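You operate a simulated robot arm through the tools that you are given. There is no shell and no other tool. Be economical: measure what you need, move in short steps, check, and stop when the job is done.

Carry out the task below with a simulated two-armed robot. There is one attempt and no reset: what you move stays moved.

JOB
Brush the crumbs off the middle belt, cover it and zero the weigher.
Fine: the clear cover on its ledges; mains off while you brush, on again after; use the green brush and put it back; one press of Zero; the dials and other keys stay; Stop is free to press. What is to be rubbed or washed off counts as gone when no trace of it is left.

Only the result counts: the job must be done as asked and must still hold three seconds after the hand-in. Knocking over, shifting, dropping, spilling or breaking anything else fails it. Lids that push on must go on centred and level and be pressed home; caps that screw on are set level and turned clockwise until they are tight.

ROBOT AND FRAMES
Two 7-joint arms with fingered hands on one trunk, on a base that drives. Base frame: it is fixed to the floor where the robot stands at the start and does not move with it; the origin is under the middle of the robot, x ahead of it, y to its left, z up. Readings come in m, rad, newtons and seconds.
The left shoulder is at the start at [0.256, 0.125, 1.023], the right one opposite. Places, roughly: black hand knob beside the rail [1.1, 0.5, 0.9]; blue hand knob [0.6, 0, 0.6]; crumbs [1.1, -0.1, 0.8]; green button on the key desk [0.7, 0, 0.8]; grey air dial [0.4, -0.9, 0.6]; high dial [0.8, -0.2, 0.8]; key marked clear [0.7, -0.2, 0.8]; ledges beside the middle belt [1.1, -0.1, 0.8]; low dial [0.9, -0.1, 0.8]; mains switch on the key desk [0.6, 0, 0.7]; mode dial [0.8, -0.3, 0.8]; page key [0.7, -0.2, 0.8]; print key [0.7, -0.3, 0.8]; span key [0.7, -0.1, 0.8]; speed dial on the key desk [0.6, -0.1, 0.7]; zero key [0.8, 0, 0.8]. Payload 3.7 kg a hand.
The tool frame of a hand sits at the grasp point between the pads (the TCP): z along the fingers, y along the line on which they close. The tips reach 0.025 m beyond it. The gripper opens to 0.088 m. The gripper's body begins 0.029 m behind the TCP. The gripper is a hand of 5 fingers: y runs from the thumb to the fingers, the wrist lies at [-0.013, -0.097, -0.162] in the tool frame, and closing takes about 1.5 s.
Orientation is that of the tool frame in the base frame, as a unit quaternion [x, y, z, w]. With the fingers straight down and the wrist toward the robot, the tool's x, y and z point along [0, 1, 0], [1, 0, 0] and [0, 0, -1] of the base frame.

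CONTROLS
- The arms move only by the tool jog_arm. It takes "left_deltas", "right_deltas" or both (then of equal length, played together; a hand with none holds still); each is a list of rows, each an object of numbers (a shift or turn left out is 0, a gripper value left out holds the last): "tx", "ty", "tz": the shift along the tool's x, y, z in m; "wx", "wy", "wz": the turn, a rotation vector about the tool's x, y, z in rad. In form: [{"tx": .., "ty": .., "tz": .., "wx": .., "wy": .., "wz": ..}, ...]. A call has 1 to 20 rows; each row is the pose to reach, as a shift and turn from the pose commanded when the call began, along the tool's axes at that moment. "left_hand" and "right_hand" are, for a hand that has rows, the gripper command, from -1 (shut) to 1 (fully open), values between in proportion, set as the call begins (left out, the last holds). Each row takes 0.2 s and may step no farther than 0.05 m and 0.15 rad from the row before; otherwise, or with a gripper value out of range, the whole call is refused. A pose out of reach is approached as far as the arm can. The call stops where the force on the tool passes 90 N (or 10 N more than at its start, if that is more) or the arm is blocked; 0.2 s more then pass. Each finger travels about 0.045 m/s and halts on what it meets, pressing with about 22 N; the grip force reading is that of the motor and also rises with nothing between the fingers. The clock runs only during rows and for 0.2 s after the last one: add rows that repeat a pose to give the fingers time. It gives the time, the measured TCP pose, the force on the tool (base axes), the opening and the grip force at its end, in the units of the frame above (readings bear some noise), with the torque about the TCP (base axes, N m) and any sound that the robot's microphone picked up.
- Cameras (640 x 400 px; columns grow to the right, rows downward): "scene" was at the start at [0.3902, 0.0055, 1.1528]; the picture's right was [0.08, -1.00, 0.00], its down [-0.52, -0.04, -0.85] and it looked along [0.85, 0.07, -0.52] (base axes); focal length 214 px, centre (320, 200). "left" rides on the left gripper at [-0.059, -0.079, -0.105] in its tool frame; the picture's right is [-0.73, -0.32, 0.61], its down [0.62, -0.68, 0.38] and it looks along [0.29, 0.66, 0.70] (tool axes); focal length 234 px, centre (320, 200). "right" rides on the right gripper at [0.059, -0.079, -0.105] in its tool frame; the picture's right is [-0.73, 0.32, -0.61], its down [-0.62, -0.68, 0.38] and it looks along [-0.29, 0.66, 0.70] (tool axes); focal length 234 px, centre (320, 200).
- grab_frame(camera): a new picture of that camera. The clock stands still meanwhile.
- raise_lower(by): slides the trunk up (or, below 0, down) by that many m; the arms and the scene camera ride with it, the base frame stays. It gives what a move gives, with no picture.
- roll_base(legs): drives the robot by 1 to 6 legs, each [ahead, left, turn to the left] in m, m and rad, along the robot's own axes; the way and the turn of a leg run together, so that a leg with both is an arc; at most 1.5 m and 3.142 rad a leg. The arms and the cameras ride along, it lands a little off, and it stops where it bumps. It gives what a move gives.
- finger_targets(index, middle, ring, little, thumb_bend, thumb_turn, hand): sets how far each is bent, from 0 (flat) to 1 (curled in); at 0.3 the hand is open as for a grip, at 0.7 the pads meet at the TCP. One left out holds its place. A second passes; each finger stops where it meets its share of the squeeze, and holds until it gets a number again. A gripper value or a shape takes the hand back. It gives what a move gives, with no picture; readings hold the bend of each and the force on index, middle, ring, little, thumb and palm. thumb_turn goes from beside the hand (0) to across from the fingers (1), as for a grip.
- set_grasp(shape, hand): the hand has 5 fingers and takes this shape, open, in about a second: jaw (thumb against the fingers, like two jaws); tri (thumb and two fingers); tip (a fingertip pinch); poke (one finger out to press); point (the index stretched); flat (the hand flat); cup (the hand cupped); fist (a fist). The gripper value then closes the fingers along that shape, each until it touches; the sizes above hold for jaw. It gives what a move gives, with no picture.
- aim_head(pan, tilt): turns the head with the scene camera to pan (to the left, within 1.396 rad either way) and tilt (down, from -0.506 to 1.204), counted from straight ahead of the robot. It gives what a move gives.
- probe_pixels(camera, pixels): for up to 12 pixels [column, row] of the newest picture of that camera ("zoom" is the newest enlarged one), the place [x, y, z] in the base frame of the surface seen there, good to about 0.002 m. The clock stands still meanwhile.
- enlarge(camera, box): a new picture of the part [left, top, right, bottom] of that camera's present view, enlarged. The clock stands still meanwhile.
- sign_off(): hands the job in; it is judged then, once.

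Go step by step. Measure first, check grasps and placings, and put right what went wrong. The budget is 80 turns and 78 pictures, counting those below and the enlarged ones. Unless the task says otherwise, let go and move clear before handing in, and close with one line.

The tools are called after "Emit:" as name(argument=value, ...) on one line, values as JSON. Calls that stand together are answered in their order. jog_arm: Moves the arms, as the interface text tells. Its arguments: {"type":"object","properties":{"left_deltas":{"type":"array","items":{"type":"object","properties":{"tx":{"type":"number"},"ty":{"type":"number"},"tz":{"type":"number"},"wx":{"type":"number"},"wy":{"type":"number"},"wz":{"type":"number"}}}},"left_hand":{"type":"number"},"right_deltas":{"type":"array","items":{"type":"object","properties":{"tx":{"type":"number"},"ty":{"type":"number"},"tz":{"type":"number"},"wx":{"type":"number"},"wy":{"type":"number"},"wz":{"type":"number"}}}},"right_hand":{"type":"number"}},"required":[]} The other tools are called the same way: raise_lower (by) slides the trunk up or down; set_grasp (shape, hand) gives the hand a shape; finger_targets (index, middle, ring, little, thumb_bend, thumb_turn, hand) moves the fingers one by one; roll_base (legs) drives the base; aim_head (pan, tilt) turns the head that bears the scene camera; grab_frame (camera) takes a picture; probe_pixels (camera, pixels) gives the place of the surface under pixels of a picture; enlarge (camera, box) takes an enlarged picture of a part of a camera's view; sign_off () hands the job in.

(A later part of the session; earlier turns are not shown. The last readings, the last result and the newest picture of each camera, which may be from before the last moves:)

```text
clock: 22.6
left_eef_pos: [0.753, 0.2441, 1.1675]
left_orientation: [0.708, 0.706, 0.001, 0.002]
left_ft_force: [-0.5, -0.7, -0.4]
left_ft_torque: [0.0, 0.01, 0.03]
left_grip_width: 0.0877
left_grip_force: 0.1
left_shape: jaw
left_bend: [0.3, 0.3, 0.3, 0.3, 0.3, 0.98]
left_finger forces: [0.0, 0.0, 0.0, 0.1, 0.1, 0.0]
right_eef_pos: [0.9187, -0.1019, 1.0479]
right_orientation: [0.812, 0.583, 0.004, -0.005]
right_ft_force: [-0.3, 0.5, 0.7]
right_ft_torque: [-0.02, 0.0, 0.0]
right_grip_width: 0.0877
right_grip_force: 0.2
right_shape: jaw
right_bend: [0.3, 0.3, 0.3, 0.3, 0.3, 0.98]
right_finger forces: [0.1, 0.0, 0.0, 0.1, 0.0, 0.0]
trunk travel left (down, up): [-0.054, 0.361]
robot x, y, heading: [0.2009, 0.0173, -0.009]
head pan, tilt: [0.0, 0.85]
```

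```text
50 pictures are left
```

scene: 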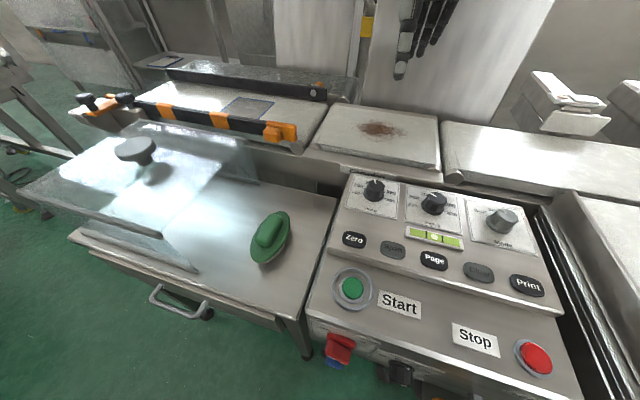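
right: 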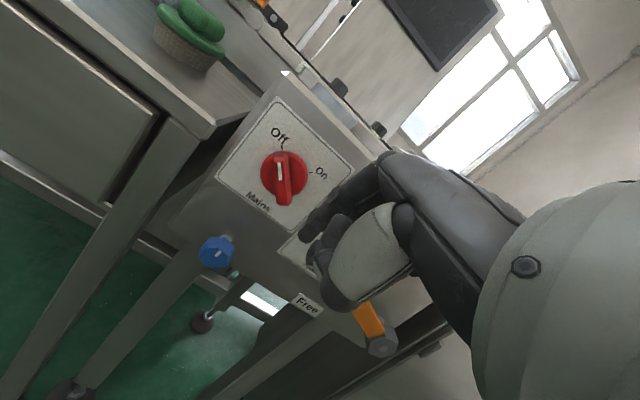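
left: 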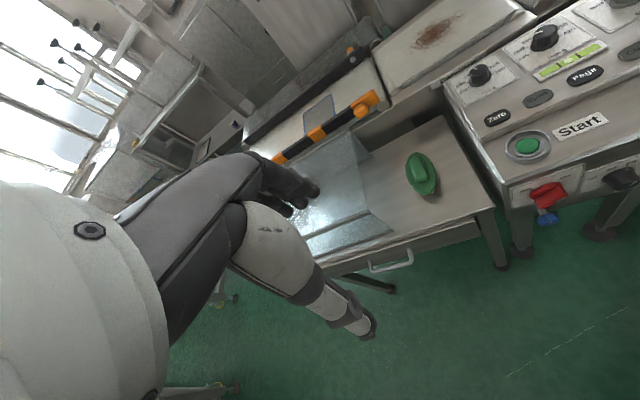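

Excellent overview. I'll zoom and probe the brush, and also the crumb patch and belt edges.

Emit:
enlarge(camera="scene", box=[235, 195, 305, 275])

Emit:
probe_pixels(camera="scene", pixels=[[276, 217], [262, 242], [269, 230], [263, 228], [277, 232], [286, 213], [254, 258], [252, 240], [290, 236], [290, 222]])

Emit:
enlarge(camera="scene", box=[280, 85, 470, 205])

Emit:
probe_pixels(camera="scene", pixels=[[379, 128], [360, 123], [400, 128], [378, 120], [382, 137], [332, 107], [310, 143], [438, 117], [438, 163], [315, 148], [440, 175], [330, 100]])

```text
5.00 times, centred on (270, 235) of scene
```

zoom: 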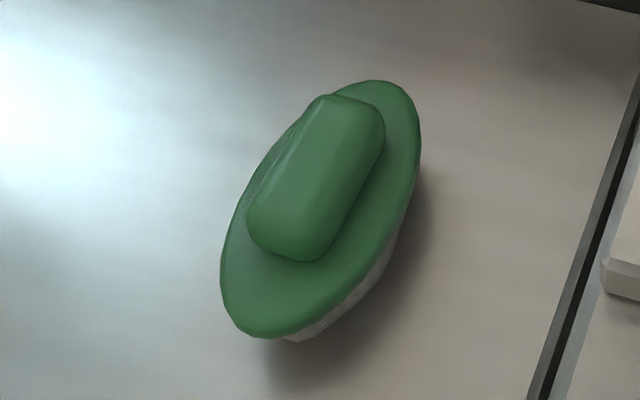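

```text
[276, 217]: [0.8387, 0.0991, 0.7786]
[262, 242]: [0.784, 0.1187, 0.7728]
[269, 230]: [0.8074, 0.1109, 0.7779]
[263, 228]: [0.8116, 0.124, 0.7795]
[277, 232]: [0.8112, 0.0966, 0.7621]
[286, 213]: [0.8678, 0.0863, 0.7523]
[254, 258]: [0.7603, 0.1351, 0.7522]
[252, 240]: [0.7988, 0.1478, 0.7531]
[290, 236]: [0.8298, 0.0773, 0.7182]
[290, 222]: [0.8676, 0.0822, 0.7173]
```

```text
3.33 times, centred on (375, 145) of scene
```

zoom: 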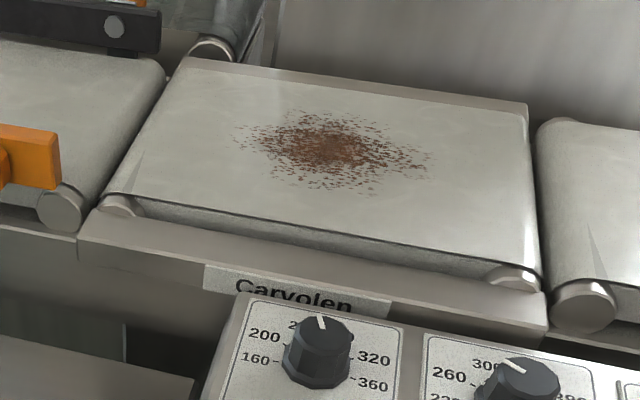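

```text
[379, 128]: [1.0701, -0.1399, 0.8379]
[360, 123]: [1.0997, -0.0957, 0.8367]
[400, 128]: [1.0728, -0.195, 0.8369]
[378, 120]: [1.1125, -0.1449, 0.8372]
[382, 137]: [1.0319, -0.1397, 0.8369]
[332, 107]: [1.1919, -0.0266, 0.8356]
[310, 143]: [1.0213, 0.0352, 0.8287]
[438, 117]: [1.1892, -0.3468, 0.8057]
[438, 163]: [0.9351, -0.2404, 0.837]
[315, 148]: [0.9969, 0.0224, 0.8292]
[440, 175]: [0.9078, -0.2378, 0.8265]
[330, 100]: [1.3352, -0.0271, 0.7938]
```

The brush handle is centered at about (0.812,0.110), top z 0.778, plate 0.7525, long axis along (0.955,-0.297). I'll yaw the right hand so that it closes across the handle with the wrist to the right, and hover above it.

Emit:
jog_arm(right_deltas=[{"tx": 0.015, "ty": -0.015, "wz": -0.145}, {"tx": 0.03, "ty": -0.03, "wz": -0.29}, {"tx": 0.045, "ty": -0.045, "wz": -0.435}, {"tx": 0.06, "ty": -0.06, "wz": -0.58}, {"tx": 0.075, "ty": -0.075, "tz": 0.01, "wz": -0.725}, {"tx": 0.09, "ty": -0.09, "tz": 0.02, "wz": -0.87}, {"tx": 0.105, "ty": -0.105, "tz": 0.03, "wz": -1.015}, {"tx": 0.12, "ty": -0.12, "tz": 0.04, "wz": -1.16}, {"tx": 0.135, "ty": -0.135, "tz": 0.05, "wz": -1.305}, {"tx": 0.15, "ty": -0.15, "tz": 0.06, "wz": -1.45}, {"tx": 0.166, "ty": -0.169, "tz": 0.07, "wz": -1.594}])

Emit:
grab_frame(camera="scene")

Emit:
grab_frame(camera="right")

```text
clock: 25.0
left_eef_pos: [0.7534, 0.244, 1.1684]
left_orientation: [0.708, 0.706, 0.001, 0.002]
left_ft_force: [-0.5, -0.4, 0.1]
left_ft_torque: [0.01, -0.01, -0.02]
left_grip_width: 0.0878
left_grip_force: 0.1
left_shape: jaw
left_bend: [0.3, 0.3, 0.3, 0.3, 0.3, 0.98]
left_finger forces: [0.0, 0.0, 0.1, 0.0, 0.0, 0.0]
right_eef_pos: [0.8107, 0.1113, 0.9805]
right_orientation: [0.149, 0.989, 0.006, 0.0]
right_ft_force: [1.0, 0.1, 0.1]
right_ft_torque: [-0.01, -0.04, -0.03]
right_grip_width: 0.0878
right_grip_force: 0.1
right_shape: jaw
right_bend: [0.3, 0.3, 0.3, 0.3, 0.3, 0.98]
right_finger forces: [0.0, 0.0, 0.0, 0.1, 0.0, 0.0]
trunk travel left (down, up): [-0.054, 0.361]
robot x, y, heading: [0.2018, 0.0151, -0.005]
head pan, tilt: [0.0, 0.85]
```

```text
47 pictures are left
```

scene: 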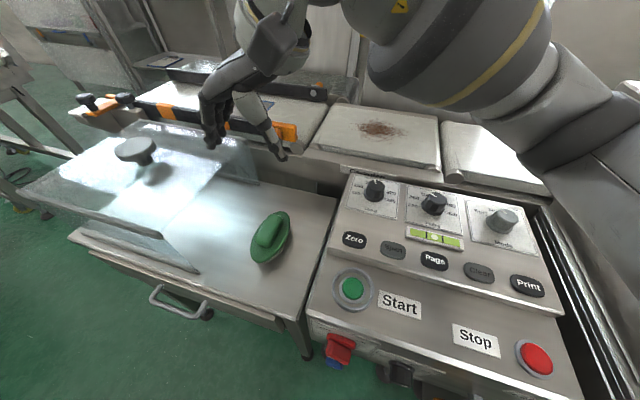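

```text
46 pictures are left
```

right: 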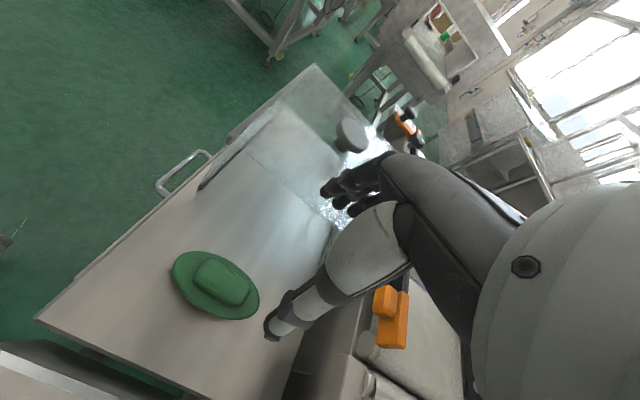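

The handle at (222,285) in the right view matches the TCP's axis projection. I'll check the cover's nearest edge for finger clearance before descending.

Emit:
probe_pixels(camera="scene", pixels=[[163, 234], [221, 180], [196, 270], [258, 183], [250, 140], [138, 122], [20, 190], [70, 240], [135, 150], [150, 147], [119, 147], [136, 162]])

Emit:
enlarge(camera="scene", box=[10, 110, 280, 290])

```text
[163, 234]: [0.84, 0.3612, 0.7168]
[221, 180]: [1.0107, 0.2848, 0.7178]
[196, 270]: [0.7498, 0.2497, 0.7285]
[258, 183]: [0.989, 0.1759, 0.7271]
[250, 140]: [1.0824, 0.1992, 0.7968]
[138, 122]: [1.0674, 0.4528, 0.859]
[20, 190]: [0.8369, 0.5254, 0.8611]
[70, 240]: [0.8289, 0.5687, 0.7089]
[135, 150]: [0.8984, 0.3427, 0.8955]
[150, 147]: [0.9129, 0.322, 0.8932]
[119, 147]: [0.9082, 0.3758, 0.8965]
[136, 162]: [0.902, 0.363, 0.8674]
```

```text
2.22 times, centred on (145, 200) of scene
```

zoom: 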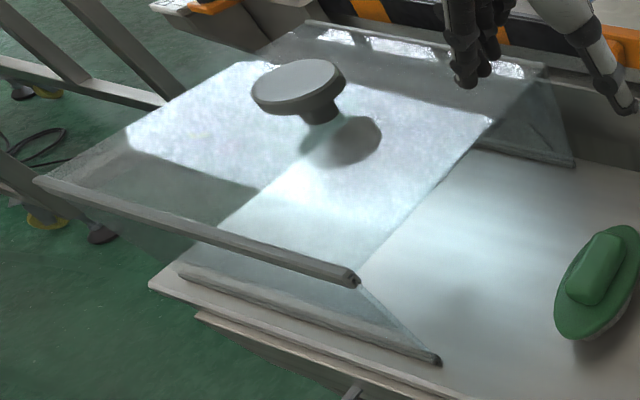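

The cover is a tunnel whose open right end lies along (0.75,0.25)–(0.99,0.18), so fingers near y≈0.17 have clearance. I'm descending on the brush handle and closing.

Emit:
jog_arm(right_deltas=[{"tz": 0.04}, {"tz": 0.08}, {"tz": 0.12}, {"tz": 0.15}, {"tz": 0.175}, {"tz": 0.19}, {"tz": 0.199}], right_hand=0.6)

Emit:
grab_frame(camera="scene")

Emit:
grab_frame(camera="right")

```text
clock: 26.6
left_eef_pos: [0.7476, 0.2473, 1.1695]
left_orientation: [0.709, 0.705, 0.001, 0.003]
left_ft_force: [1.1, -0.9, 0.1]
left_ft_torque: [0.0, 0.02, -0.02]
left_grip_width: 0.0877
left_grip_force: 0.0
left_shape: jaw
left_bend: [0.3, 0.3, 0.3, 0.3, 0.3, 0.98]
left_finger forces: [0.0, 0.0, 0.0, 0.1, 0.0, 0.0]
right_eef_pos: [0.8072, 0.1138, 0.7832]
right_orientation: [0.15, 0.989, 0.004, 0.0]
right_ft_force: [-0.3, 0.2, -0.7]
right_ft_torque: [-0.02, -0.01, 0.01]
right_grip_width: 0.0706
right_grip_force: 0.0
right_shape: jaw
right_bend: [0.27, 0.34, 0.31, 0.33, 0.49, 0.99]
right_finger forces: [0.1, 0.0, 0.0, 0.0, 0.1, 0.0]
trunk travel left (down, up): [-0.054, 0.361]
robot x, y, heading: [0.2025, 0.0168, -0.009]
head pan, tilt: [0.0, 0.85]
```

```text
44 pictures are left
```

scene: 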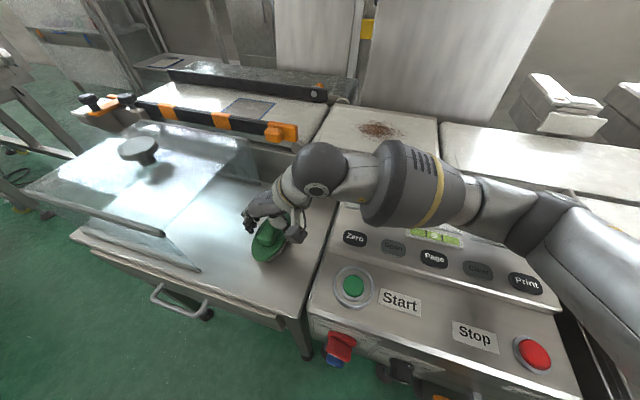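

```text
43 pictures are left
```

right: 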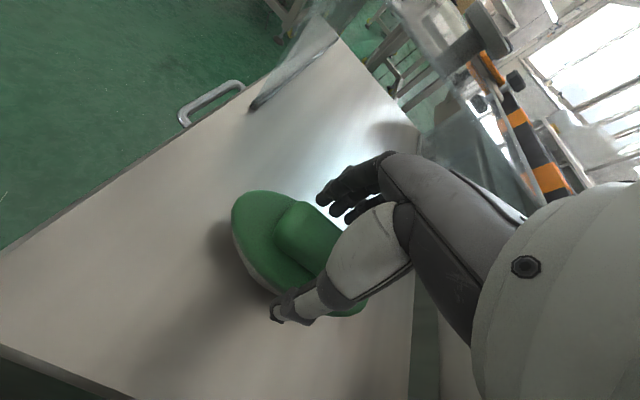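

The hand straddles the handle. I'm closing the grip.

Emit:
jog_arm(right_deltas=[{}, {}, {}, {}, {}, {}, {}, {}], right_hand=-1)

Emit:
enlarge(camera="scene", box=[210, 150, 350, 280])

```text
clock: 28.4
left_eef_pos: [0.7461, 0.2458, 1.1704]
left_orientation: [0.708, 0.706, 0.002, 0.004]
left_ft_force: [-0.1, 0.0, -0.2]
left_ft_torque: [0.01, 0.01, 0.01]
left_grip_width: 0.0874
left_grip_force: 0.1
left_shape: jaw
left_bend: [0.3, 0.3, 0.3, 0.3, 0.3, 0.98]
left_finger forces: [0.0, 0.0, 0.0, 0.0, 0.0, 0.0]
right_eef_pos: [0.8068, 0.1157, 0.7846]
right_orientation: [0.151, 0.989, 0.004, 0.0]
right_ft_force: [0.3, 0.4, -0.2]
right_ft_torque: [0.0, 0.02, 0.01]
right_grip_width: 0.0285
right_grip_force: 22.0
right_shape: jaw
right_bend: [0.74, 0.54, 0.54, 0.56, 0.74, 0.99]
right_finger forces: [11.4, 5.2, 2.4, 1.2, 20.1, 0.0]
trunk travel left (down, up): [-0.054, 0.361]
robot x, y, heading: [0.1991, 0.0191, -0.003]
head pan, tilt: [0.0, 0.85]
```

```text
3.08 times, centred on (280, 215) of scene
```

zoom: 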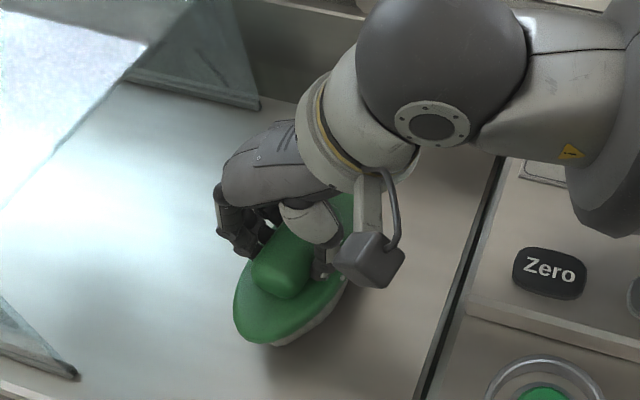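

The handle is gripped (opening 0.0285, 22 N); home TCP for putting back is (0.807,0.115,0.785). I'll lift straight up and carry it above the left end of the crumb patch.

Emit:
jog_arm(right_deltas=[{"tz": -0.02}, {"tz": -0.06}, {"tz": -0.1}, {"tz": -0.15}, {"tz": -0.2}, {"tx": -0.04, "ty": -0.009, "tz": -0.2}, {"tx": -0.082, "ty": -0.019, "tz": -0.2}, {"tx": -0.124, "ty": -0.028, "tz": -0.2}, {"tx": -0.166, "ty": -0.038, "tz": -0.2}, {"tx": -0.208, "ty": -0.048, "tz": -0.2}, {"tx": -0.25, "ty": -0.057, "tz": -0.2}, {"tx": -0.29, "ty": -0.066, "tz": -0.2}, {"tx": -0.328, "ty": -0.0755, "tz": -0.2}])

Emit:
grab_frame(camera="scene")

Emit:
grab_frame(camera="right")

```text
clock: 31.2
left_eef_pos: [0.7518, 0.2435, 1.1679]
left_orientation: [0.708, 0.706, 0.0, 0.002]
left_ft_force: [1.1, 0.0, 0.2]
left_ft_torque: [0.0, -0.02, -0.04]
left_grip_width: 0.0876
left_grip_force: 0.0
left_shape: jaw
left_bend: [0.3, 0.3, 0.3, 0.3, 0.3, 0.98]
left_finger forces: [0.0, 0.1, 0.0, 0.0, 0.1, 0.1]
right_eef_pos: [0.8567, 0.084, 0.9808]
right_orientation: [0.15, 0.989, 0.006, -0.001]
right_ft_force: [-0.5, 0.0, -1.0]
right_ft_torque: [-0.01, 0.06, 0.02]
right_grip_width: 0.0282
right_grip_force: 22.0
right_shape: jaw
right_bend: [0.74, 0.54, 0.55, 0.57, 0.74, 0.99]
right_finger forces: [11.4, 5.1, 2.4, 0.9, 20.0, 0.1]
right hand out of reach, approached as far as the arm can: row 7, 8, 9, 10, 11, 12, 13
trunk travel left (down, up): [-0.054, 0.361]
robot x, y, heading: [0.1969, 0.0197, -0.011]
head pan, tilt: [0.0, 0.85]
```

```text
41 pictures are left
```

scene: 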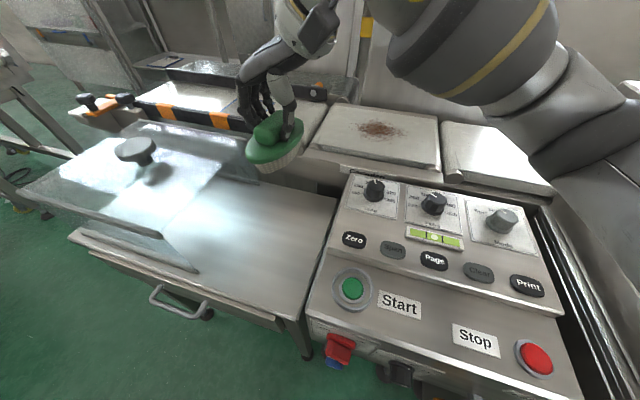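

```text
40 pictures are left
```

right: 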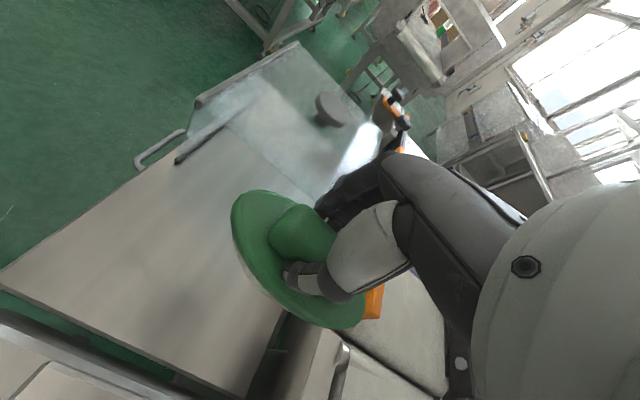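

Reach ran out at (0.857,0.084) with the wrist turned right. I'll yaw back so the wrist trails toward the robot (y forward) while drifting forward, then drive slightly closer.

Emit:
jog_arm(right_deltas=[{"tz": -0.02, "wz": 0.145}, {"tz": -0.03, "wz": 0.29}, {"tx": -0.01, "ty": -0.01, "tz": -0.03, "wz": 0.435}, {"tx": -0.02, "ty": -0.02, "tz": -0.03, "wz": 0.58}, {"tx": -0.03, "ty": -0.03, "tz": -0.03, "wz": 0.725}, {"tx": -0.04, "ty": -0.04, "tz": -0.03, "wz": 0.87}, {"tx": -0.05, "ty": -0.05, "tz": -0.03, "wz": 1.015}, {"tx": -0.06, "ty": -0.06, "tz": -0.03, "wz": 1.16}, {"tx": -0.07, "ty": -0.065, "tz": -0.03, "wz": 1.305}, {"tx": -0.08, "ty": -0.07, "tz": -0.03, "wz": 1.45}, {"tx": -0.087, "ty": -0.077, "tz": -0.03, "wz": 1.59}])

Emit:
roll_base(legs=[[0.05, 0, 0]])

Emit:
grab_frame(camera="scene")

```text
clock: 33.6
left_eef_pos: [0.7523, 0.2432, 1.1691]
left_orientation: [0.708, 0.706, 0.001, 0.002]
left_ft_force: [0.1, -0.2, -0.2]
left_ft_torque: [0.03, 0.03, -0.04]
left_grip_width: 0.0879
left_grip_force: 0.1
left_shape: jaw
left_bend: [0.3, 0.3, 0.3, 0.3, 0.3, 0.98]
left_finger forces: [0.1, 0.1, 0.0, 0.0, 0.0, 0.0]
right_eef_pos: [0.9219, -0.0121, 1.0128]
right_orientation: [0.812, 0.584, 0.003, -0.004]
right_ft_force: [-0.3, -0.5, -0.8]
right_ft_torque: [-0.02, -0.01, -0.02]
right_grip_width: 0.0284
right_grip_force: 22.2
right_shape: jaw
right_bend: [0.74, 0.54, 0.55, 0.57, 0.74, 0.99]
right_finger forces: [11.6, 5.1, 2.4, 1.0, 20.2, 0.1]
trunk travel left (down, up): [-0.054, 0.361]
robot x, y, heading: [0.1988, 0.0187, -0.006]
head pan, tilt: [0.0, 0.85]
```

```text
clock: 34.5
left_eef_pos: [0.8027, 0.2433, 1.1674]
left_orientation: [0.708, 0.706, 0.001, 0.002]
left_ft_force: [0.9, -1.1, 0.1]
left_ft_torque: [0.0, 0.04, 0.0]
left_grip_width: 0.0875
left_grip_force: 0.1
left_shape: jaw
left_bend: [0.3, 0.3, 0.3, 0.3, 0.3, 0.98]
left_finger forces: [0.0, 0.1, 0.1, 0.1, 0.0, 0.0]
right_eef_pos: [0.9716, -0.0127, 1.0113]
right_orientation: [0.812, 0.584, 0.002, -0.005]
right_ft_force: [0.6, 0.6, -0.8]
right_ft_torque: [-0.01, -0.01, 0.03]
right_grip_width: 0.0282
right_grip_force: 22.2
right_shape: jaw
right_bend: [0.74, 0.54, 0.55, 0.57, 0.74, 0.99]
right_finger forces: [11.5, 5.2, 2.4, 0.9, 20.1, 0.1]
trunk travel left (down, up): [-0.054, 0.361]
robot x, y, heading: [0.2477, 0.0156, -0.009]
head pan, tilt: [0.0, 0.85]
```

```text
39 pictures are left
```

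scene: 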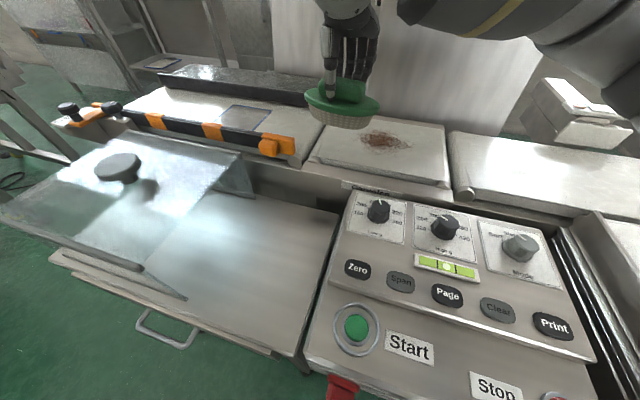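

The brush is held level with its long axis along the belt. I'm moving above the back-left part of the crumb patch and coming down close to the belt.

Emit:
jog_arm(right_deltas=[{"tx": -0.01, "ty": 0.04}, {"tx": -0.02, "ty": 0.08}, {"tx": -0.03, "ty": 0.12}, {"tx": -0.04, "ty": 0.16}, {"tx": -0.048, "ty": 0.193}, {"tx": -0.048, "ty": 0.193, "tz": 0.04}, {"tx": -0.048, "ty": 0.193, "tz": 0.08}, {"tx": -0.048, "ty": 0.193, "tz": 0.099}])

Emit:
enlarge(camera="scene", box=[270, 40, 500, 200])

```text
clock: 36.3
left_eef_pos: [0.8035, 0.2435, 1.1678]
left_orientation: [0.709, 0.705, 0.0, 0.002]
left_ft_force: [0.2, -1.0, -0.8]
left_ft_torque: [-0.01, -0.02, 0.01]
left_grip_width: 0.0878
left_grip_force: 0.1
left_shape: jaw
left_bend: [0.3, 0.3, 0.3, 0.3, 0.3, 0.98]
left_finger forces: [0.1, 0.0, 0.0, 0.0, 0.1, 0.0]
right_eef_pos: [1.1403, -0.1185, 0.911]
right_orientation: [0.811, 0.585, 0.003, -0.005]
right_ft_force: [0.2, 0.5, -1.4]
right_ft_torque: [0.02, 0.03, -0.02]
right_grip_width: 0.0284
right_grip_force: 21.5
right_shape: jaw
right_bend: [0.74, 0.55, 0.55, 0.57, 0.74, 0.99]
right_finger forces: [11.5, 5.2, 2.4, 1.0, 20.1, 0.0]
trunk travel left (down, up): [-0.054, 0.361]
robot x, y, heading: [0.2466, 0.0183, -0.011]
head pan, tilt: [0.0, 0.85]
```

```text
2.50 times, centred on (385, 120) of scene
```

zoom: 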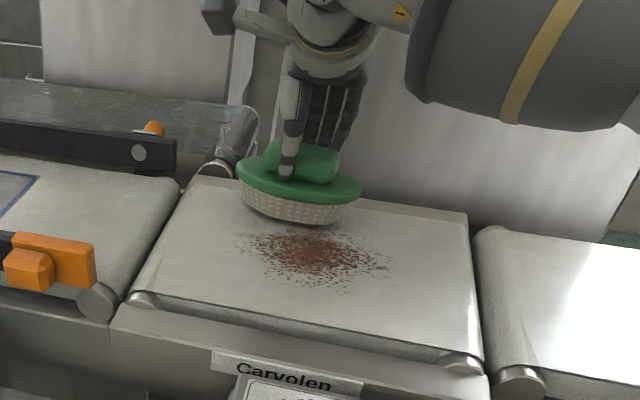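

The brush sits just above the belt behind the crumbs. I'm lowering to light contact and sweeping toward the front edge.

Emit:
jog_arm(right_deltas=[{"tz": 0.004}, {"tz": 0.009}, {"ty": -0.02, "tz": 0.009}, {"ty": -0.04, "tz": 0.009}, {"ty": -0.06, "tz": 0.009}, {"ty": -0.08, "tz": 0.009}, {"ty": -0.1, "tz": 0.009}, {"ty": -0.12, "tz": 0.009}, {"ty": -0.14, "tz": 0.009}])

Emit:
enlarge(camera="scene", box=[270, 40, 500, 200])

```text
clock: 38.3
left_eef_pos: [0.8028, 0.243, 1.169]
left_orientation: [0.708, 0.706, 0.001, 0.001]
left_ft_force: [0.1, 0.2, -0.1]
left_ft_torque: [-0.01, 0.04, 0.01]
left_grip_width: 0.0876
left_grip_force: 0.0
left_shape: jaw
left_bend: [0.3, 0.3, 0.3, 0.3, 0.3, 0.98]
left_finger forces: [0.0, 0.1, 0.1, 0.1, 0.1, 0.1]
right_eef_pos: [1.0048, -0.0728, 0.9022]
right_orientation: [0.811, 0.585, 0.003, -0.005]
right_ft_force: [-0.4, 1.6, -0.6]
right_ft_torque: [0.02, -0.03, 0.04]
right_grip_width: 0.0285
right_grip_force: 22.6
right_shape: jaw
right_bend: [0.74, 0.55, 0.55, 0.57, 0.74, 0.99]
right_finger forces: [11.5, 5.3, 2.5, 1.0, 20.5, 0.1]
trunk travel left (down, up): [-0.054, 0.361]
robot x, y, heading: [0.2469, 0.0163, -0.006]
head pan, tilt: [0.0, 0.85]
```

```text
2.50 times, centred on (385, 120) of scene
```

zoom: 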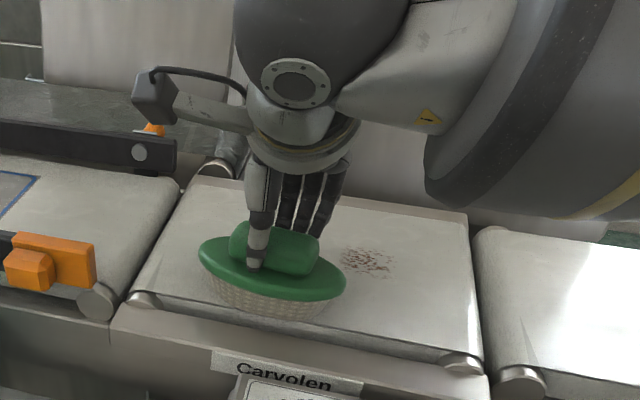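

The strokes wipe the crumbs away; only a patch around (365,262) in the zoom remains, right of the brush. I'll shift right and stroke back and forth over it.

Emit:
jog_arm(right_deltas=[{"tx": -0.03, "tz": 0.001}, {"tx": -0.06, "tz": 0.001}, {"tx": -0.08, "ty": 0.01, "tz": 0.001}, {"tx": -0.08, "ty": 0.035, "tz": 0.001}, {"tx": -0.08, "ty": 0.06, "tz": 0.001}, {"tx": -0.08, "ty": 0.085, "tz": 0.001}, {"tx": -0.08, "ty": 0.11, "tz": 0.001}, {"tx": -0.08, "ty": 0.14, "tz": 0.001}, {"tx": -0.108, "ty": 0.14, "tz": 0.001}, {"tx": -0.108, "ty": 0.11, "tz": 0.001}, {"tx": -0.108, "ty": 0.085, "tz": 0.001}, {"tx": -0.108, "ty": 0.06, "tz": 0.001}, {"tx": -0.108, "ty": 0.035, "tz": 0.001}, {"tx": -0.108, "ty": 0.01, "tz": 0.001}, {"tx": -0.07, "ty": 0.0, "tz": 0.0}, {"tx": -0.03, "ty": 0.0, "tz": 0.0}, {"tx": -0.03, "ty": 0.0, "tz": -0.04}, {"tx": -0.03, "ty": -0.03, "tz": -0.08}, {"tx": -0.03, "ty": -0.06, "tz": -0.12}])

Emit:
enlarge(camera="scene", box=[270, 40, 500, 200])

```text
clock: 42.3
left_eef_pos: [0.8009, 0.2433, 1.1684]
left_orientation: [0.708, 0.706, 0.001, 0.002]
left_ft_force: [0.4, 0.3, -0.3]
left_ft_torque: [0.01, 0.01, 0.0]
left_grip_width: 0.0877
left_grip_force: 0.1
left_shape: jaw
left_bend: [0.3, 0.3, 0.3, 0.3, 0.3, 0.98]
left_finger forces: [0.1, 0.0, 0.0, 0.0, 0.0, 0.0]
right_eef_pos: [0.9394, -0.0859, 1.024]
right_orientation: [0.811, 0.584, 0.003, -0.005]
right_ft_force: [-0.1, -0.1, -1.4]
right_ft_torque: [-0.01, -0.05, -0.01]
right_grip_width: 0.0291
right_grip_force: 21.8
right_shape: jaw
right_bend: [0.74, 0.55, 0.56, 0.58, 0.74, 0.98]
right_finger forces: [12.5, 5.5, 2.6, 0.3, 21.0, 0.0]
trunk travel left (down, up): [-0.054, 0.361]
robot x, y, heading: [0.2468, 0.0182, -0.002]
head pan, tilt: [0.0, 0.85]
```

```text
2.50 times, centred on (385, 120) of scene
```

zoom: 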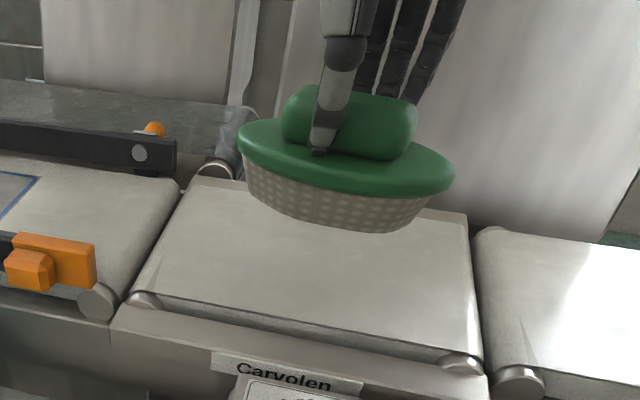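

The visible belt looks clean, but the back strip is hidden behind the brush. I'll carry the brush back above its place on the side table, undoing the yaw.

Emit:
jog_arm(right_deltas=[{"tx": 0.013, "ty": -0.017, "wz": -0.1445}, {"tx": 0.027, "ty": -0.034, "wz": -0.289}, {"tx": 0.04, "ty": -0.051, "wz": -0.4335}, {"tx": 0.054, "ty": -0.068, "wz": -0.578}, {"tx": 0.067, "ty": -0.085, "wz": -0.7225}, {"tx": 0.081, "ty": -0.102, "wz": -0.867}, {"tx": 0.094, "ty": -0.119, "wz": -1.0115}, {"tx": 0.108, "ty": -0.136, "wz": -1.156}, {"tx": 0.121, "ty": -0.153, "tz": 0.01, "wz": -1.3}, {"tx": 0.135, "ty": -0.17, "tz": 0.025, "wz": -1.4445}, {"tx": 0.1486, "ty": -0.189, "tz": 0.039, "wz": -1.589}])

Emit:
grab_frame(camera="scene")

Emit:
enlarge(camera="scene", box=[280, 90, 470, 210])

```text
clock: 44.7
left_eef_pos: [0.8022, 0.2432, 1.1679]
left_orientation: [0.708, 0.706, 0.001, 0.002]
left_ft_force: [-0.8, 0.5, 0.6]
left_ft_torque: [-0.01, 0.04, 0.03]
left_grip_width: 0.0875
left_grip_force: 0.0
left_shape: jaw
left_bend: [0.3, 0.3, 0.3, 0.3, 0.3, 0.98]
left_finger forces: [0.0, 0.0, 0.0, 0.0, 0.0, 0.0]
right_eef_pos: [0.8075, 0.1162, 0.9867]
right_orientation: [0.15, 0.989, 0.005, -0.001]
right_ft_force: [-0.2, -0.4, -0.7]
right_ft_torque: [-0.01, -0.01, -0.02]
right_grip_width: 0.0289
right_grip_force: 22.3
right_shape: jaw
right_bend: [0.74, 0.55, 0.56, 0.58, 0.74, 0.98]
right_finger forces: [12.4, 5.5, 2.5, 0.3, 20.8, 0.1]
trunk travel left (down, up): [-0.054, 0.361]
robot x, y, heading: [0.2498, 0.0165, -0.007]
head pan, tilt: [0.0, 0.85]
```

```text
35 pictures are left
```

scene: 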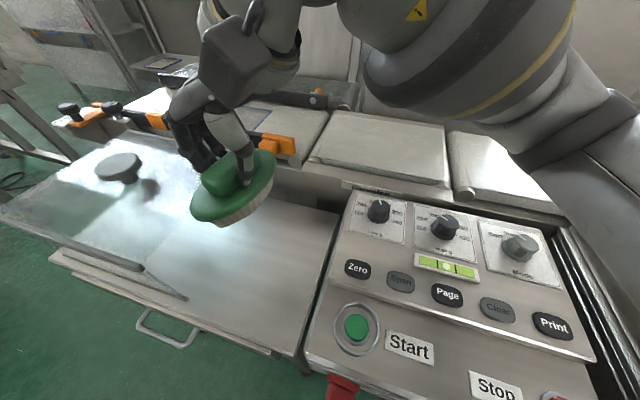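

```text
3.33 times, centred on (375, 150) of scene
```

zoom: 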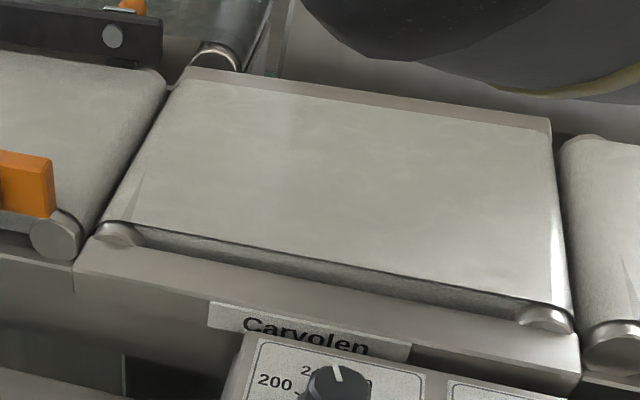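

The belt looks clean. One closer zoom to be sure no trace remains, while I lower the brush to its place.

Emit:
enlarge(camera="scene", box=[335, 108, 435, 170])

Emit:
jog_arm(right_deltas=[{"tz": 0.04}, {"tz": 0.08}, {"tz": 0.12}, {"tz": 0.15}, {"tz": 0.175}, {"tz": 0.19}, {"tz": 0.198}, {"tz": 0.202}])

Emit:
enlarge(camera="scene", box=[170, 130, 330, 270])

```text
6.40 times, centred on (385, 139) of scene
```

zoom: 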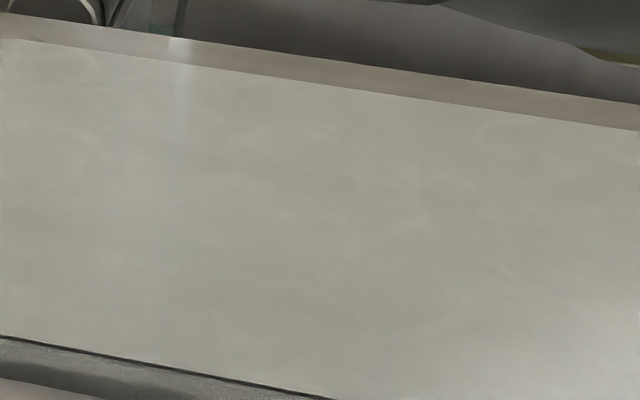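

```text
clock: 46.5
left_eef_pos: [0.8014, 0.248, 1.1708]
left_orientation: [0.708, 0.706, 0.001, 0.007]
left_ft_force: [1.3, -0.6, -0.3]
left_ft_torque: [0.0, 0.0, 0.0]
left_grip_width: 0.0881
left_grip_force: 0.1
left_shape: jaw
left_bend: [0.3, 0.3, 0.3, 0.3, 0.3, 0.98]
left_finger forces: [0.1, 0.2, 0.0, 0.0, 0.0, 0.0]
right_eef_pos: [0.819, 0.1216, 0.804]
right_orientation: [0.15, 0.988, 0.007, 0.024]
right_ft_force: [0.0, 0.0, -1.2]
right_ft_torque: [-0.01, 0.01, -0.01]
right_grip_width: 0.0289
right_grip_force: 22.1
right_shape: jaw
right_bend: [0.74, 0.55, 0.56, 0.58, 0.74, 0.98]
right_finger forces: [12.3, 5.4, 2.4, 0.3, 20.5, 0.1]
trunk travel left (down, up): [-0.054, 0.361]
robot x, y, heading: [0.2525, 0.017, -0.003]
head pan, tilt: [0.0, 0.85]
```

```text
2.86 times, centred on (250, 200) of scene
```

zoom: 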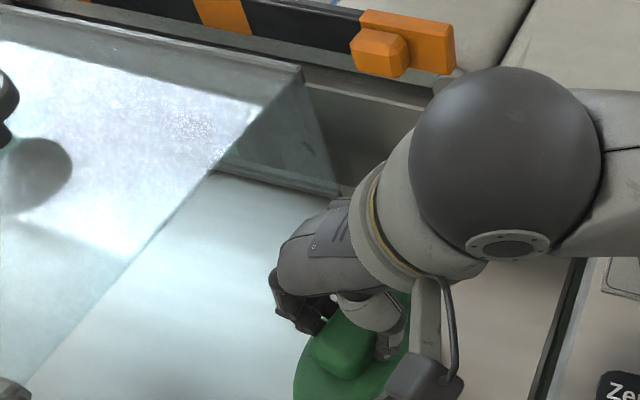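

Belt confirmed clean. The brush stopped at z 0.804, slightly tilted, with no force; I'll hold a few rows to see if it is just lag.

Emit:
jog_arm(right_deltas=[{}, {}, {}])

Emit:
grab_frame(camera="scene")

```text
clock: 47.3
left_eef_pos: [0.8019, 0.2469, 1.1698]
left_orientation: [0.708, 0.706, 0.001, 0.006]
left_ft_force: [0.6, 0.3, 0.1]
left_ft_torque: [-0.01, 0.04, 0.02]
left_grip_width: 0.0879
left_grip_force: 0.0
left_shape: jaw
left_bend: [0.3, 0.3, 0.3, 0.3, 0.3, 0.98]
left_finger forces: [0.1, 0.0, 0.0, 0.0, 0.0, 0.0]
right_eef_pos: [0.8187, 0.1215, 0.804]
right_orientation: [0.15, 0.988, 0.007, 0.025]
right_ft_force: [0.5, 0.5, -1.5]
right_ft_torque: [-0.01, 0.03, 0.0]
right_grip_width: 0.0288
right_grip_force: 21.8
right_shape: jaw
right_bend: [0.74, 0.55, 0.56, 0.58, 0.74, 0.98]
right_finger forces: [12.3, 5.5, 2.4, 0.4, 20.6, 0.1]
trunk travel left (down, up): [-0.054, 0.361]
robot x, y, heading: [0.2479, 0.0179, -0.007]
head pan, tilt: [0.0, 0.85]
```

```text
31 pictures are left
```

scene: 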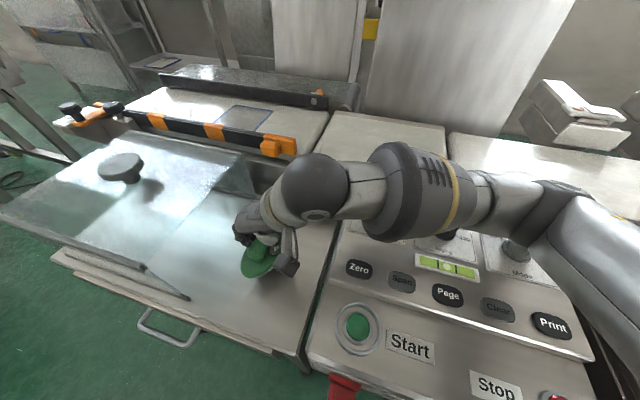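

The forearm lies low over the key desk and may be touching it, so I'll lift right away. Then I'll back the base to where the first pick worked.

Emit:
jog_arm(right_deltas=[{"tz": -0.04}, {"tz": -0.09}, {"tz": -0.14}, {"tz": -0.19}])

Emit:
roll_base(legs=[[-0.05, 0, 0]])

Emit:
grab_frame(camera="scene")

Emit:
enlarge(camera="scene", box=[330, 160, 570, 310])

```text
clock: 48.3
left_eef_pos: [0.8013, 0.2445, 1.1665]
left_orientation: [0.709, 0.705, 0.001, 0.002]
left_ft_force: [-0.5, -0.3, 0.0]
left_ft_torque: [0.01, -0.03, -0.02]
left_grip_width: 0.0876
left_grip_force: 0.0
left_shape: jaw
left_bend: [0.3, 0.3, 0.3, 0.3, 0.3, 0.98]
left_finger forces: [0.0, 0.0, 0.0, 0.0, 0.0, 0.0]
right_eef_pos: [0.8063, 0.1194, 0.9753]
right_orientation: [0.15, 0.989, 0.005, -0.003]
right_ft_force: [0.2, -0.8, 0.1]
right_ft_torque: [-0.02, 0.01, 0.0]
right_grip_width: 0.0288
right_grip_force: 22.3
right_shape: jaw
right_bend: [0.74, 0.55, 0.56, 0.58, 0.74, 0.98]
right_finger forces: [12.1, 5.2, 2.4, 0.5, 20.1, 0.0]
trunk travel left (down, up): [-0.054, 0.361]
robot x, y, heading: [0.2452, 0.0159, -0.009]
head pan, tilt: [0.0, 0.85]
```

```text
clock: 49.2
left_eef_pos: [0.7526, 0.2434, 1.1692]
left_orientation: [0.708, 0.706, 0.001, 0.002]
left_ft_force: [-0.8, 0.7, 0.9]
left_ft_torque: [0.02, 0.01, 0.02]
left_grip_width: 0.0879
left_grip_force: 0.0
left_shape: jaw
left_bend: [0.3, 0.3, 0.3, 0.3, 0.3, 0.98]
left_finger forces: [0.1, 0.0, 0.0, 0.0, 0.0, 0.0]
right_eef_pos: [0.7557, 0.1193, 0.9763]
right_orientation: [0.15, 0.989, 0.005, -0.001]
right_ft_force: [-0.2, 0.5, -0.4]
right_ft_torque: [0.02, -0.02, 0.03]
right_grip_width: 0.0286
right_grip_force: 22.4
right_shape: jaw
right_bend: [0.74, 0.55, 0.56, 0.58, 0.74, 0.98]
right_finger forces: [12.0, 5.2, 2.4, 0.3, 20.2, 0.1]
trunk travel left (down, up): [-0.054, 0.361]
robot x, y, heading: [0.1991, 0.0186, -0.008]
head pan, tilt: [0.0, 0.85]
```

```text
30 pictures are left
```

scene: 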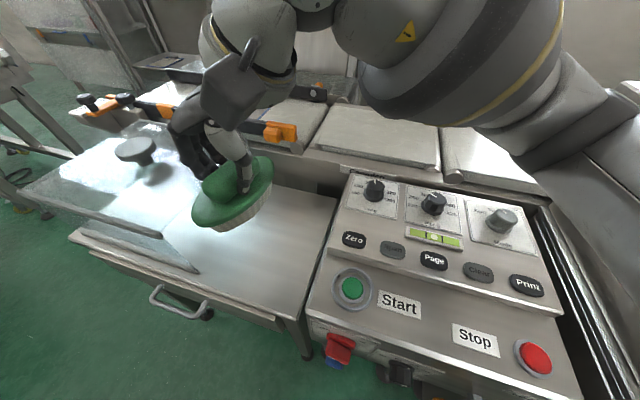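

```text
2.67 times, centred on (450, 235) of scene
```

zoom: 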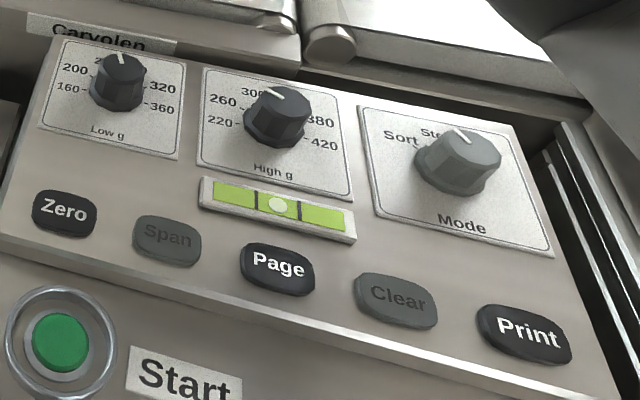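

The Low and High dials look unchanged from before. I'll zoom in on the Mode dial to check that it still points at Sort.

Emit:
enlarge(camera="scene", box=[460, 190, 540, 240])

```text
8.00 times, centred on (500, 215) of scene
```

zoom: 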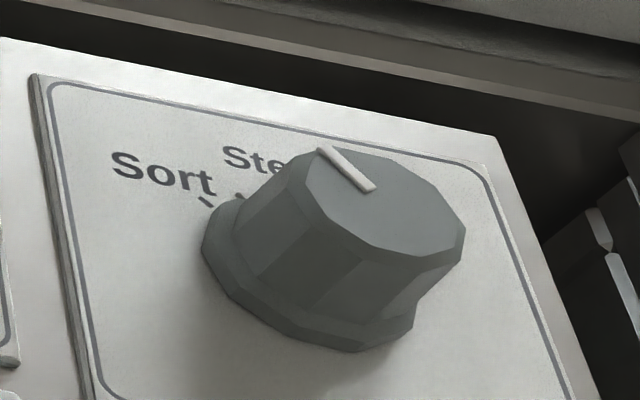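

The Mode pointer lines up with Sort, so the dials are fine. I'm lowering the brush onto its original spot from this base position.

Emit:
jog_arm(right_deltas=[{"tx": -0.025, "ty": 0.006}, {"tx": -0.0498, "ty": 0.0118}, {"tx": -0.0498, "ty": 0.0118, "tz": 0.045}, {"tx": -0.0498, "ty": 0.0118, "tz": 0.09}, {"tx": -0.0498, "ty": 0.0118, "tz": 0.13}, {"tx": -0.0498, "ty": 0.0118, "tz": 0.16}, {"tx": -0.0498, "ty": 0.0118, "tz": 0.18}, {"tx": -0.0498, "ty": 0.0118, "tz": 0.188}, {"tx": -0.0498, "ty": 0.0118, "tz": 0.1925}, {"tx": -0.0498, "ty": 0.0118, "tz": 0.1925}])

Emit:
enlarge(camera="scene", box=[180, 140, 340, 290])

```text
clock: 51.5
left_eef_pos: [0.748, 0.2457, 1.1664]
left_orientation: [0.709, 0.705, -0.001, 0.003]
left_ft_force: [-0.3, 0.3, 0.3]
left_ft_torque: [0.0, -0.01, -0.02]
left_grip_width: 0.0881
left_grip_force: 0.1
left_shape: jaw
left_bend: [0.3, 0.3, 0.3, 0.3, 0.3, 0.98]
left_finger forces: [0.1, 0.0, 0.0, 0.0, 0.0, 0.0]
right_eef_pos: [0.8022, 0.1214, 0.7806]
right_orientation: [0.149, 0.989, 0.005, -0.001]
right_ft_force: [0.5, 3.6, 14.1]
right_ft_torque: [-0.02, 0.06, 0.01]
right_grip_width: 0.0296
right_grip_force: 21.9
right_shape: jaw
right_bend: [0.74, 0.54, 0.55, 0.57, 0.75, 0.98]
right_finger forces: [14.9, 6.8, 3.3, 0.7, 25.8, 0.0]
trunk travel left (down, up): [-0.054, 0.361]
robot x, y, heading: [0.1964, 0.017, -0.011]
head pan, tilt: [0.0, 0.85]
```

```text
2.67 times, centred on (260, 215) of scene
```

zoom: 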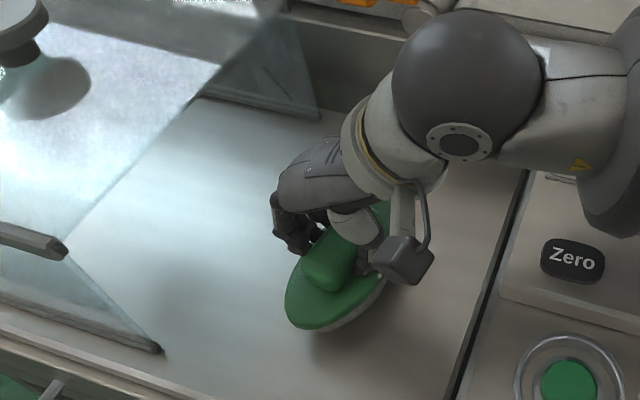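

The brush is on the table (14 N up), within about 5 mm of its original spot. I'm releasing and lifting.

Emit:
jog_arm(right_deltas=[{"tz": -0.002}, {"tz": -0.002}, {"tz": -0.002}, {"tz": -0.002}, {"tz": -0.002}, {"tz": -0.002}], right_hand=0.9)

Emit:
jog_arm(right_deltas=[{"tz": -0.02}, {"tz": -0.05}, {"tz": -0.1}, {"tz": -0.15}, {"tz": -0.2}])

Emit:
grab_frame(camera="scene")

```text
clock: 52.9
left_eef_pos: [0.7454, 0.2453, 1.171]
left_orientation: [0.708, 0.706, 0.003, 0.005]
left_ft_force: [0.3, 0.1, -0.1]
left_ft_torque: [0.02, -0.02, -0.03]
left_grip_width: 0.0877
left_grip_force: 0.1
left_shape: jaw
left_bend: [0.3, 0.3, 0.3, 0.3, 0.3, 0.98]
left_finger forces: [0.0, 0.0, 0.1, 0.0, 0.0, 0.0]
right_eef_pos: [0.8038, 0.1198, 0.7861]
right_orientation: [0.15, 0.989, 0.005, -0.002]
right_ft_force: [0.1, -0.1, -0.1]
right_ft_torque: [0.01, 0.0, 0.0]
right_grip_width: 0.0831
right_grip_force: 0.0
right_shape: jaw
right_bend: [0.32, 0.31, 0.3, 0.31, 0.31, 0.98]
right_finger forces: [0.1, 0.0, 0.1, 0.0, 0.0, 0.1]
trunk travel left (down, up): [-0.054, 0.361]
robot x, y, heading: [0.2021, 0.0208, -0.005]
head pan, tilt: [0.0, 0.85]
```

```text
clock: 54.0
left_eef_pos: [0.7508, 0.2434, 1.1689]
left_orientation: [0.708, 0.706, 0.001, 0.002]
left_ft_force: [0.9, -0.4, -0.5]
left_ft_torque: [0.03, -0.01, -0.02]
left_grip_width: 0.0877
left_grip_force: 0.1
left_shape: jaw
left_bend: [0.3, 0.3, 0.3, 0.3, 0.3, 0.98]
left_finger forces: [0.0, 0.0, 0.0, 0.1, 0.0, 0.0]
right_eef_pos: [0.8065, 0.1187, 0.9869]
right_orientation: [0.15, 0.989, 0.004, 0.0]
right_ft_force: [-0.8, -0.2, 1.0]
right_ft_torque: [-0.01, -0.01, -0.02]
right_grip_width: 0.083
right_grip_force: 0.0
right_shape: jaw
right_bend: [0.32, 0.31, 0.3, 0.31, 0.31, 0.98]
right_finger forces: [0.0, 0.0, 0.0, 0.1, 0.0, 0.1]
trunk travel left (down, up): [-0.054, 0.361]
robot x, y, heading: [0.1971, 0.0183, -0.004]
head pan, tilt: [0.0, 0.85]
```

```text
26 pictures are left
```

scene: 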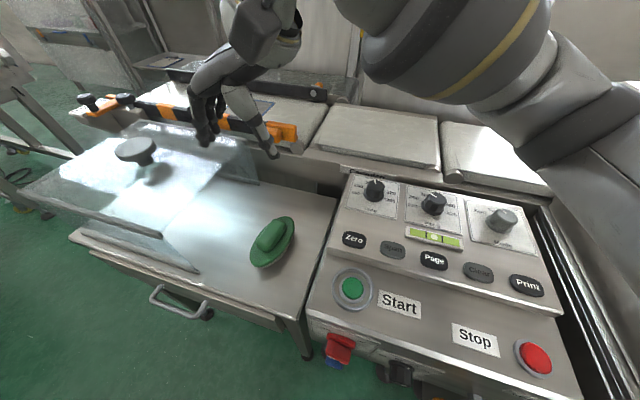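

The brush is back at (272,242) as it was. Next comes the cover, so I'll zoom in on the middle belt to measure its front and back ledges and ends.

Emit:
enlarge(camera="scene", box=[290, 90, 460, 195])

Emit:
probe_pixels(camera="zoom", pixels=[[70, 220], [300, 270], [540, 335], [55, 240], [300, 285], [540, 350], [160, 62], [350, 90], [550, 118], [160, 52], [350, 78], [550, 106]])

```text
3.76 times, centred on (375, 142) of scene
```

zoom: 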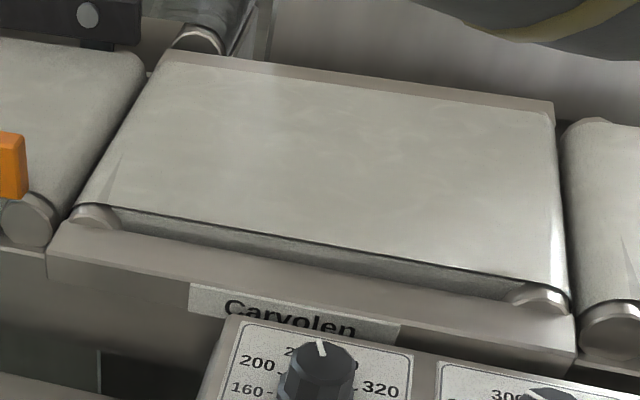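

```text
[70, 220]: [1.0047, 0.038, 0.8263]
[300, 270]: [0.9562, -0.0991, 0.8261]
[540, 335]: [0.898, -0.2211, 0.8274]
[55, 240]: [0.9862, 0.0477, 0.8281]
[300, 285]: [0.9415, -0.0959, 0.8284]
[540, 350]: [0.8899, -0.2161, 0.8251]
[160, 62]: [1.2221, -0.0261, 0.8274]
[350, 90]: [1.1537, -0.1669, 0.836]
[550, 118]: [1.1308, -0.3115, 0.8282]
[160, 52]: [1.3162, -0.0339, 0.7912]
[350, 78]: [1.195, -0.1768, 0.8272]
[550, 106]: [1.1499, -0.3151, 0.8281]
```

I need the yaw and edges more precisely, so I'll probe the belt's front and back edges and the ledges' outer lines in the same zoom.

Emit:
probe_pixels(camera="zoom", pixels=[[120, 202], [300, 236], [480, 268], [180, 68], [350, 93], [530, 116], [100, 255], [150, 266], [500, 343], [180, 57], [260, 67], [530, 103]])

Emit:
probe_pixels(camera="zoom", pixels=[[100, 261], [150, 272], [500, 350], [200, 283], [400, 328], [450, 340], [220, 62], [400, 84], [480, 95], [220, 60], [400, 82], [480, 93]])

```text
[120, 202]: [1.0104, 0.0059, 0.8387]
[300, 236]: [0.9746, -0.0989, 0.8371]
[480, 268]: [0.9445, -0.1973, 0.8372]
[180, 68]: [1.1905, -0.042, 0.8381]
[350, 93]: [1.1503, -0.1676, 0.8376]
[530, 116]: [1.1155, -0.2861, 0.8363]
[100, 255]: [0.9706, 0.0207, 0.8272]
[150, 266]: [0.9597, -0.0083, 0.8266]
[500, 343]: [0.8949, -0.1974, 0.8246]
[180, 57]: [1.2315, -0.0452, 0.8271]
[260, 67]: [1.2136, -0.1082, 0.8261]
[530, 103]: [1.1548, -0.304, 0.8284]
```

```text
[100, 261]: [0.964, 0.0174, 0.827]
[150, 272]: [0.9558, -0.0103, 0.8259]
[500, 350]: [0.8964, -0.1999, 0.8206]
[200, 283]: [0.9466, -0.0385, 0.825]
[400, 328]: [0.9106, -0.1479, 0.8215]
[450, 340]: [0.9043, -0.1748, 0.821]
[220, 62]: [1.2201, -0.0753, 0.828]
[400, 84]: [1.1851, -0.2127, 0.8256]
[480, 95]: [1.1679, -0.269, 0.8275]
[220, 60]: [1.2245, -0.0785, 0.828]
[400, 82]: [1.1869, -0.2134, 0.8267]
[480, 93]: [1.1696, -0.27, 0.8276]
```

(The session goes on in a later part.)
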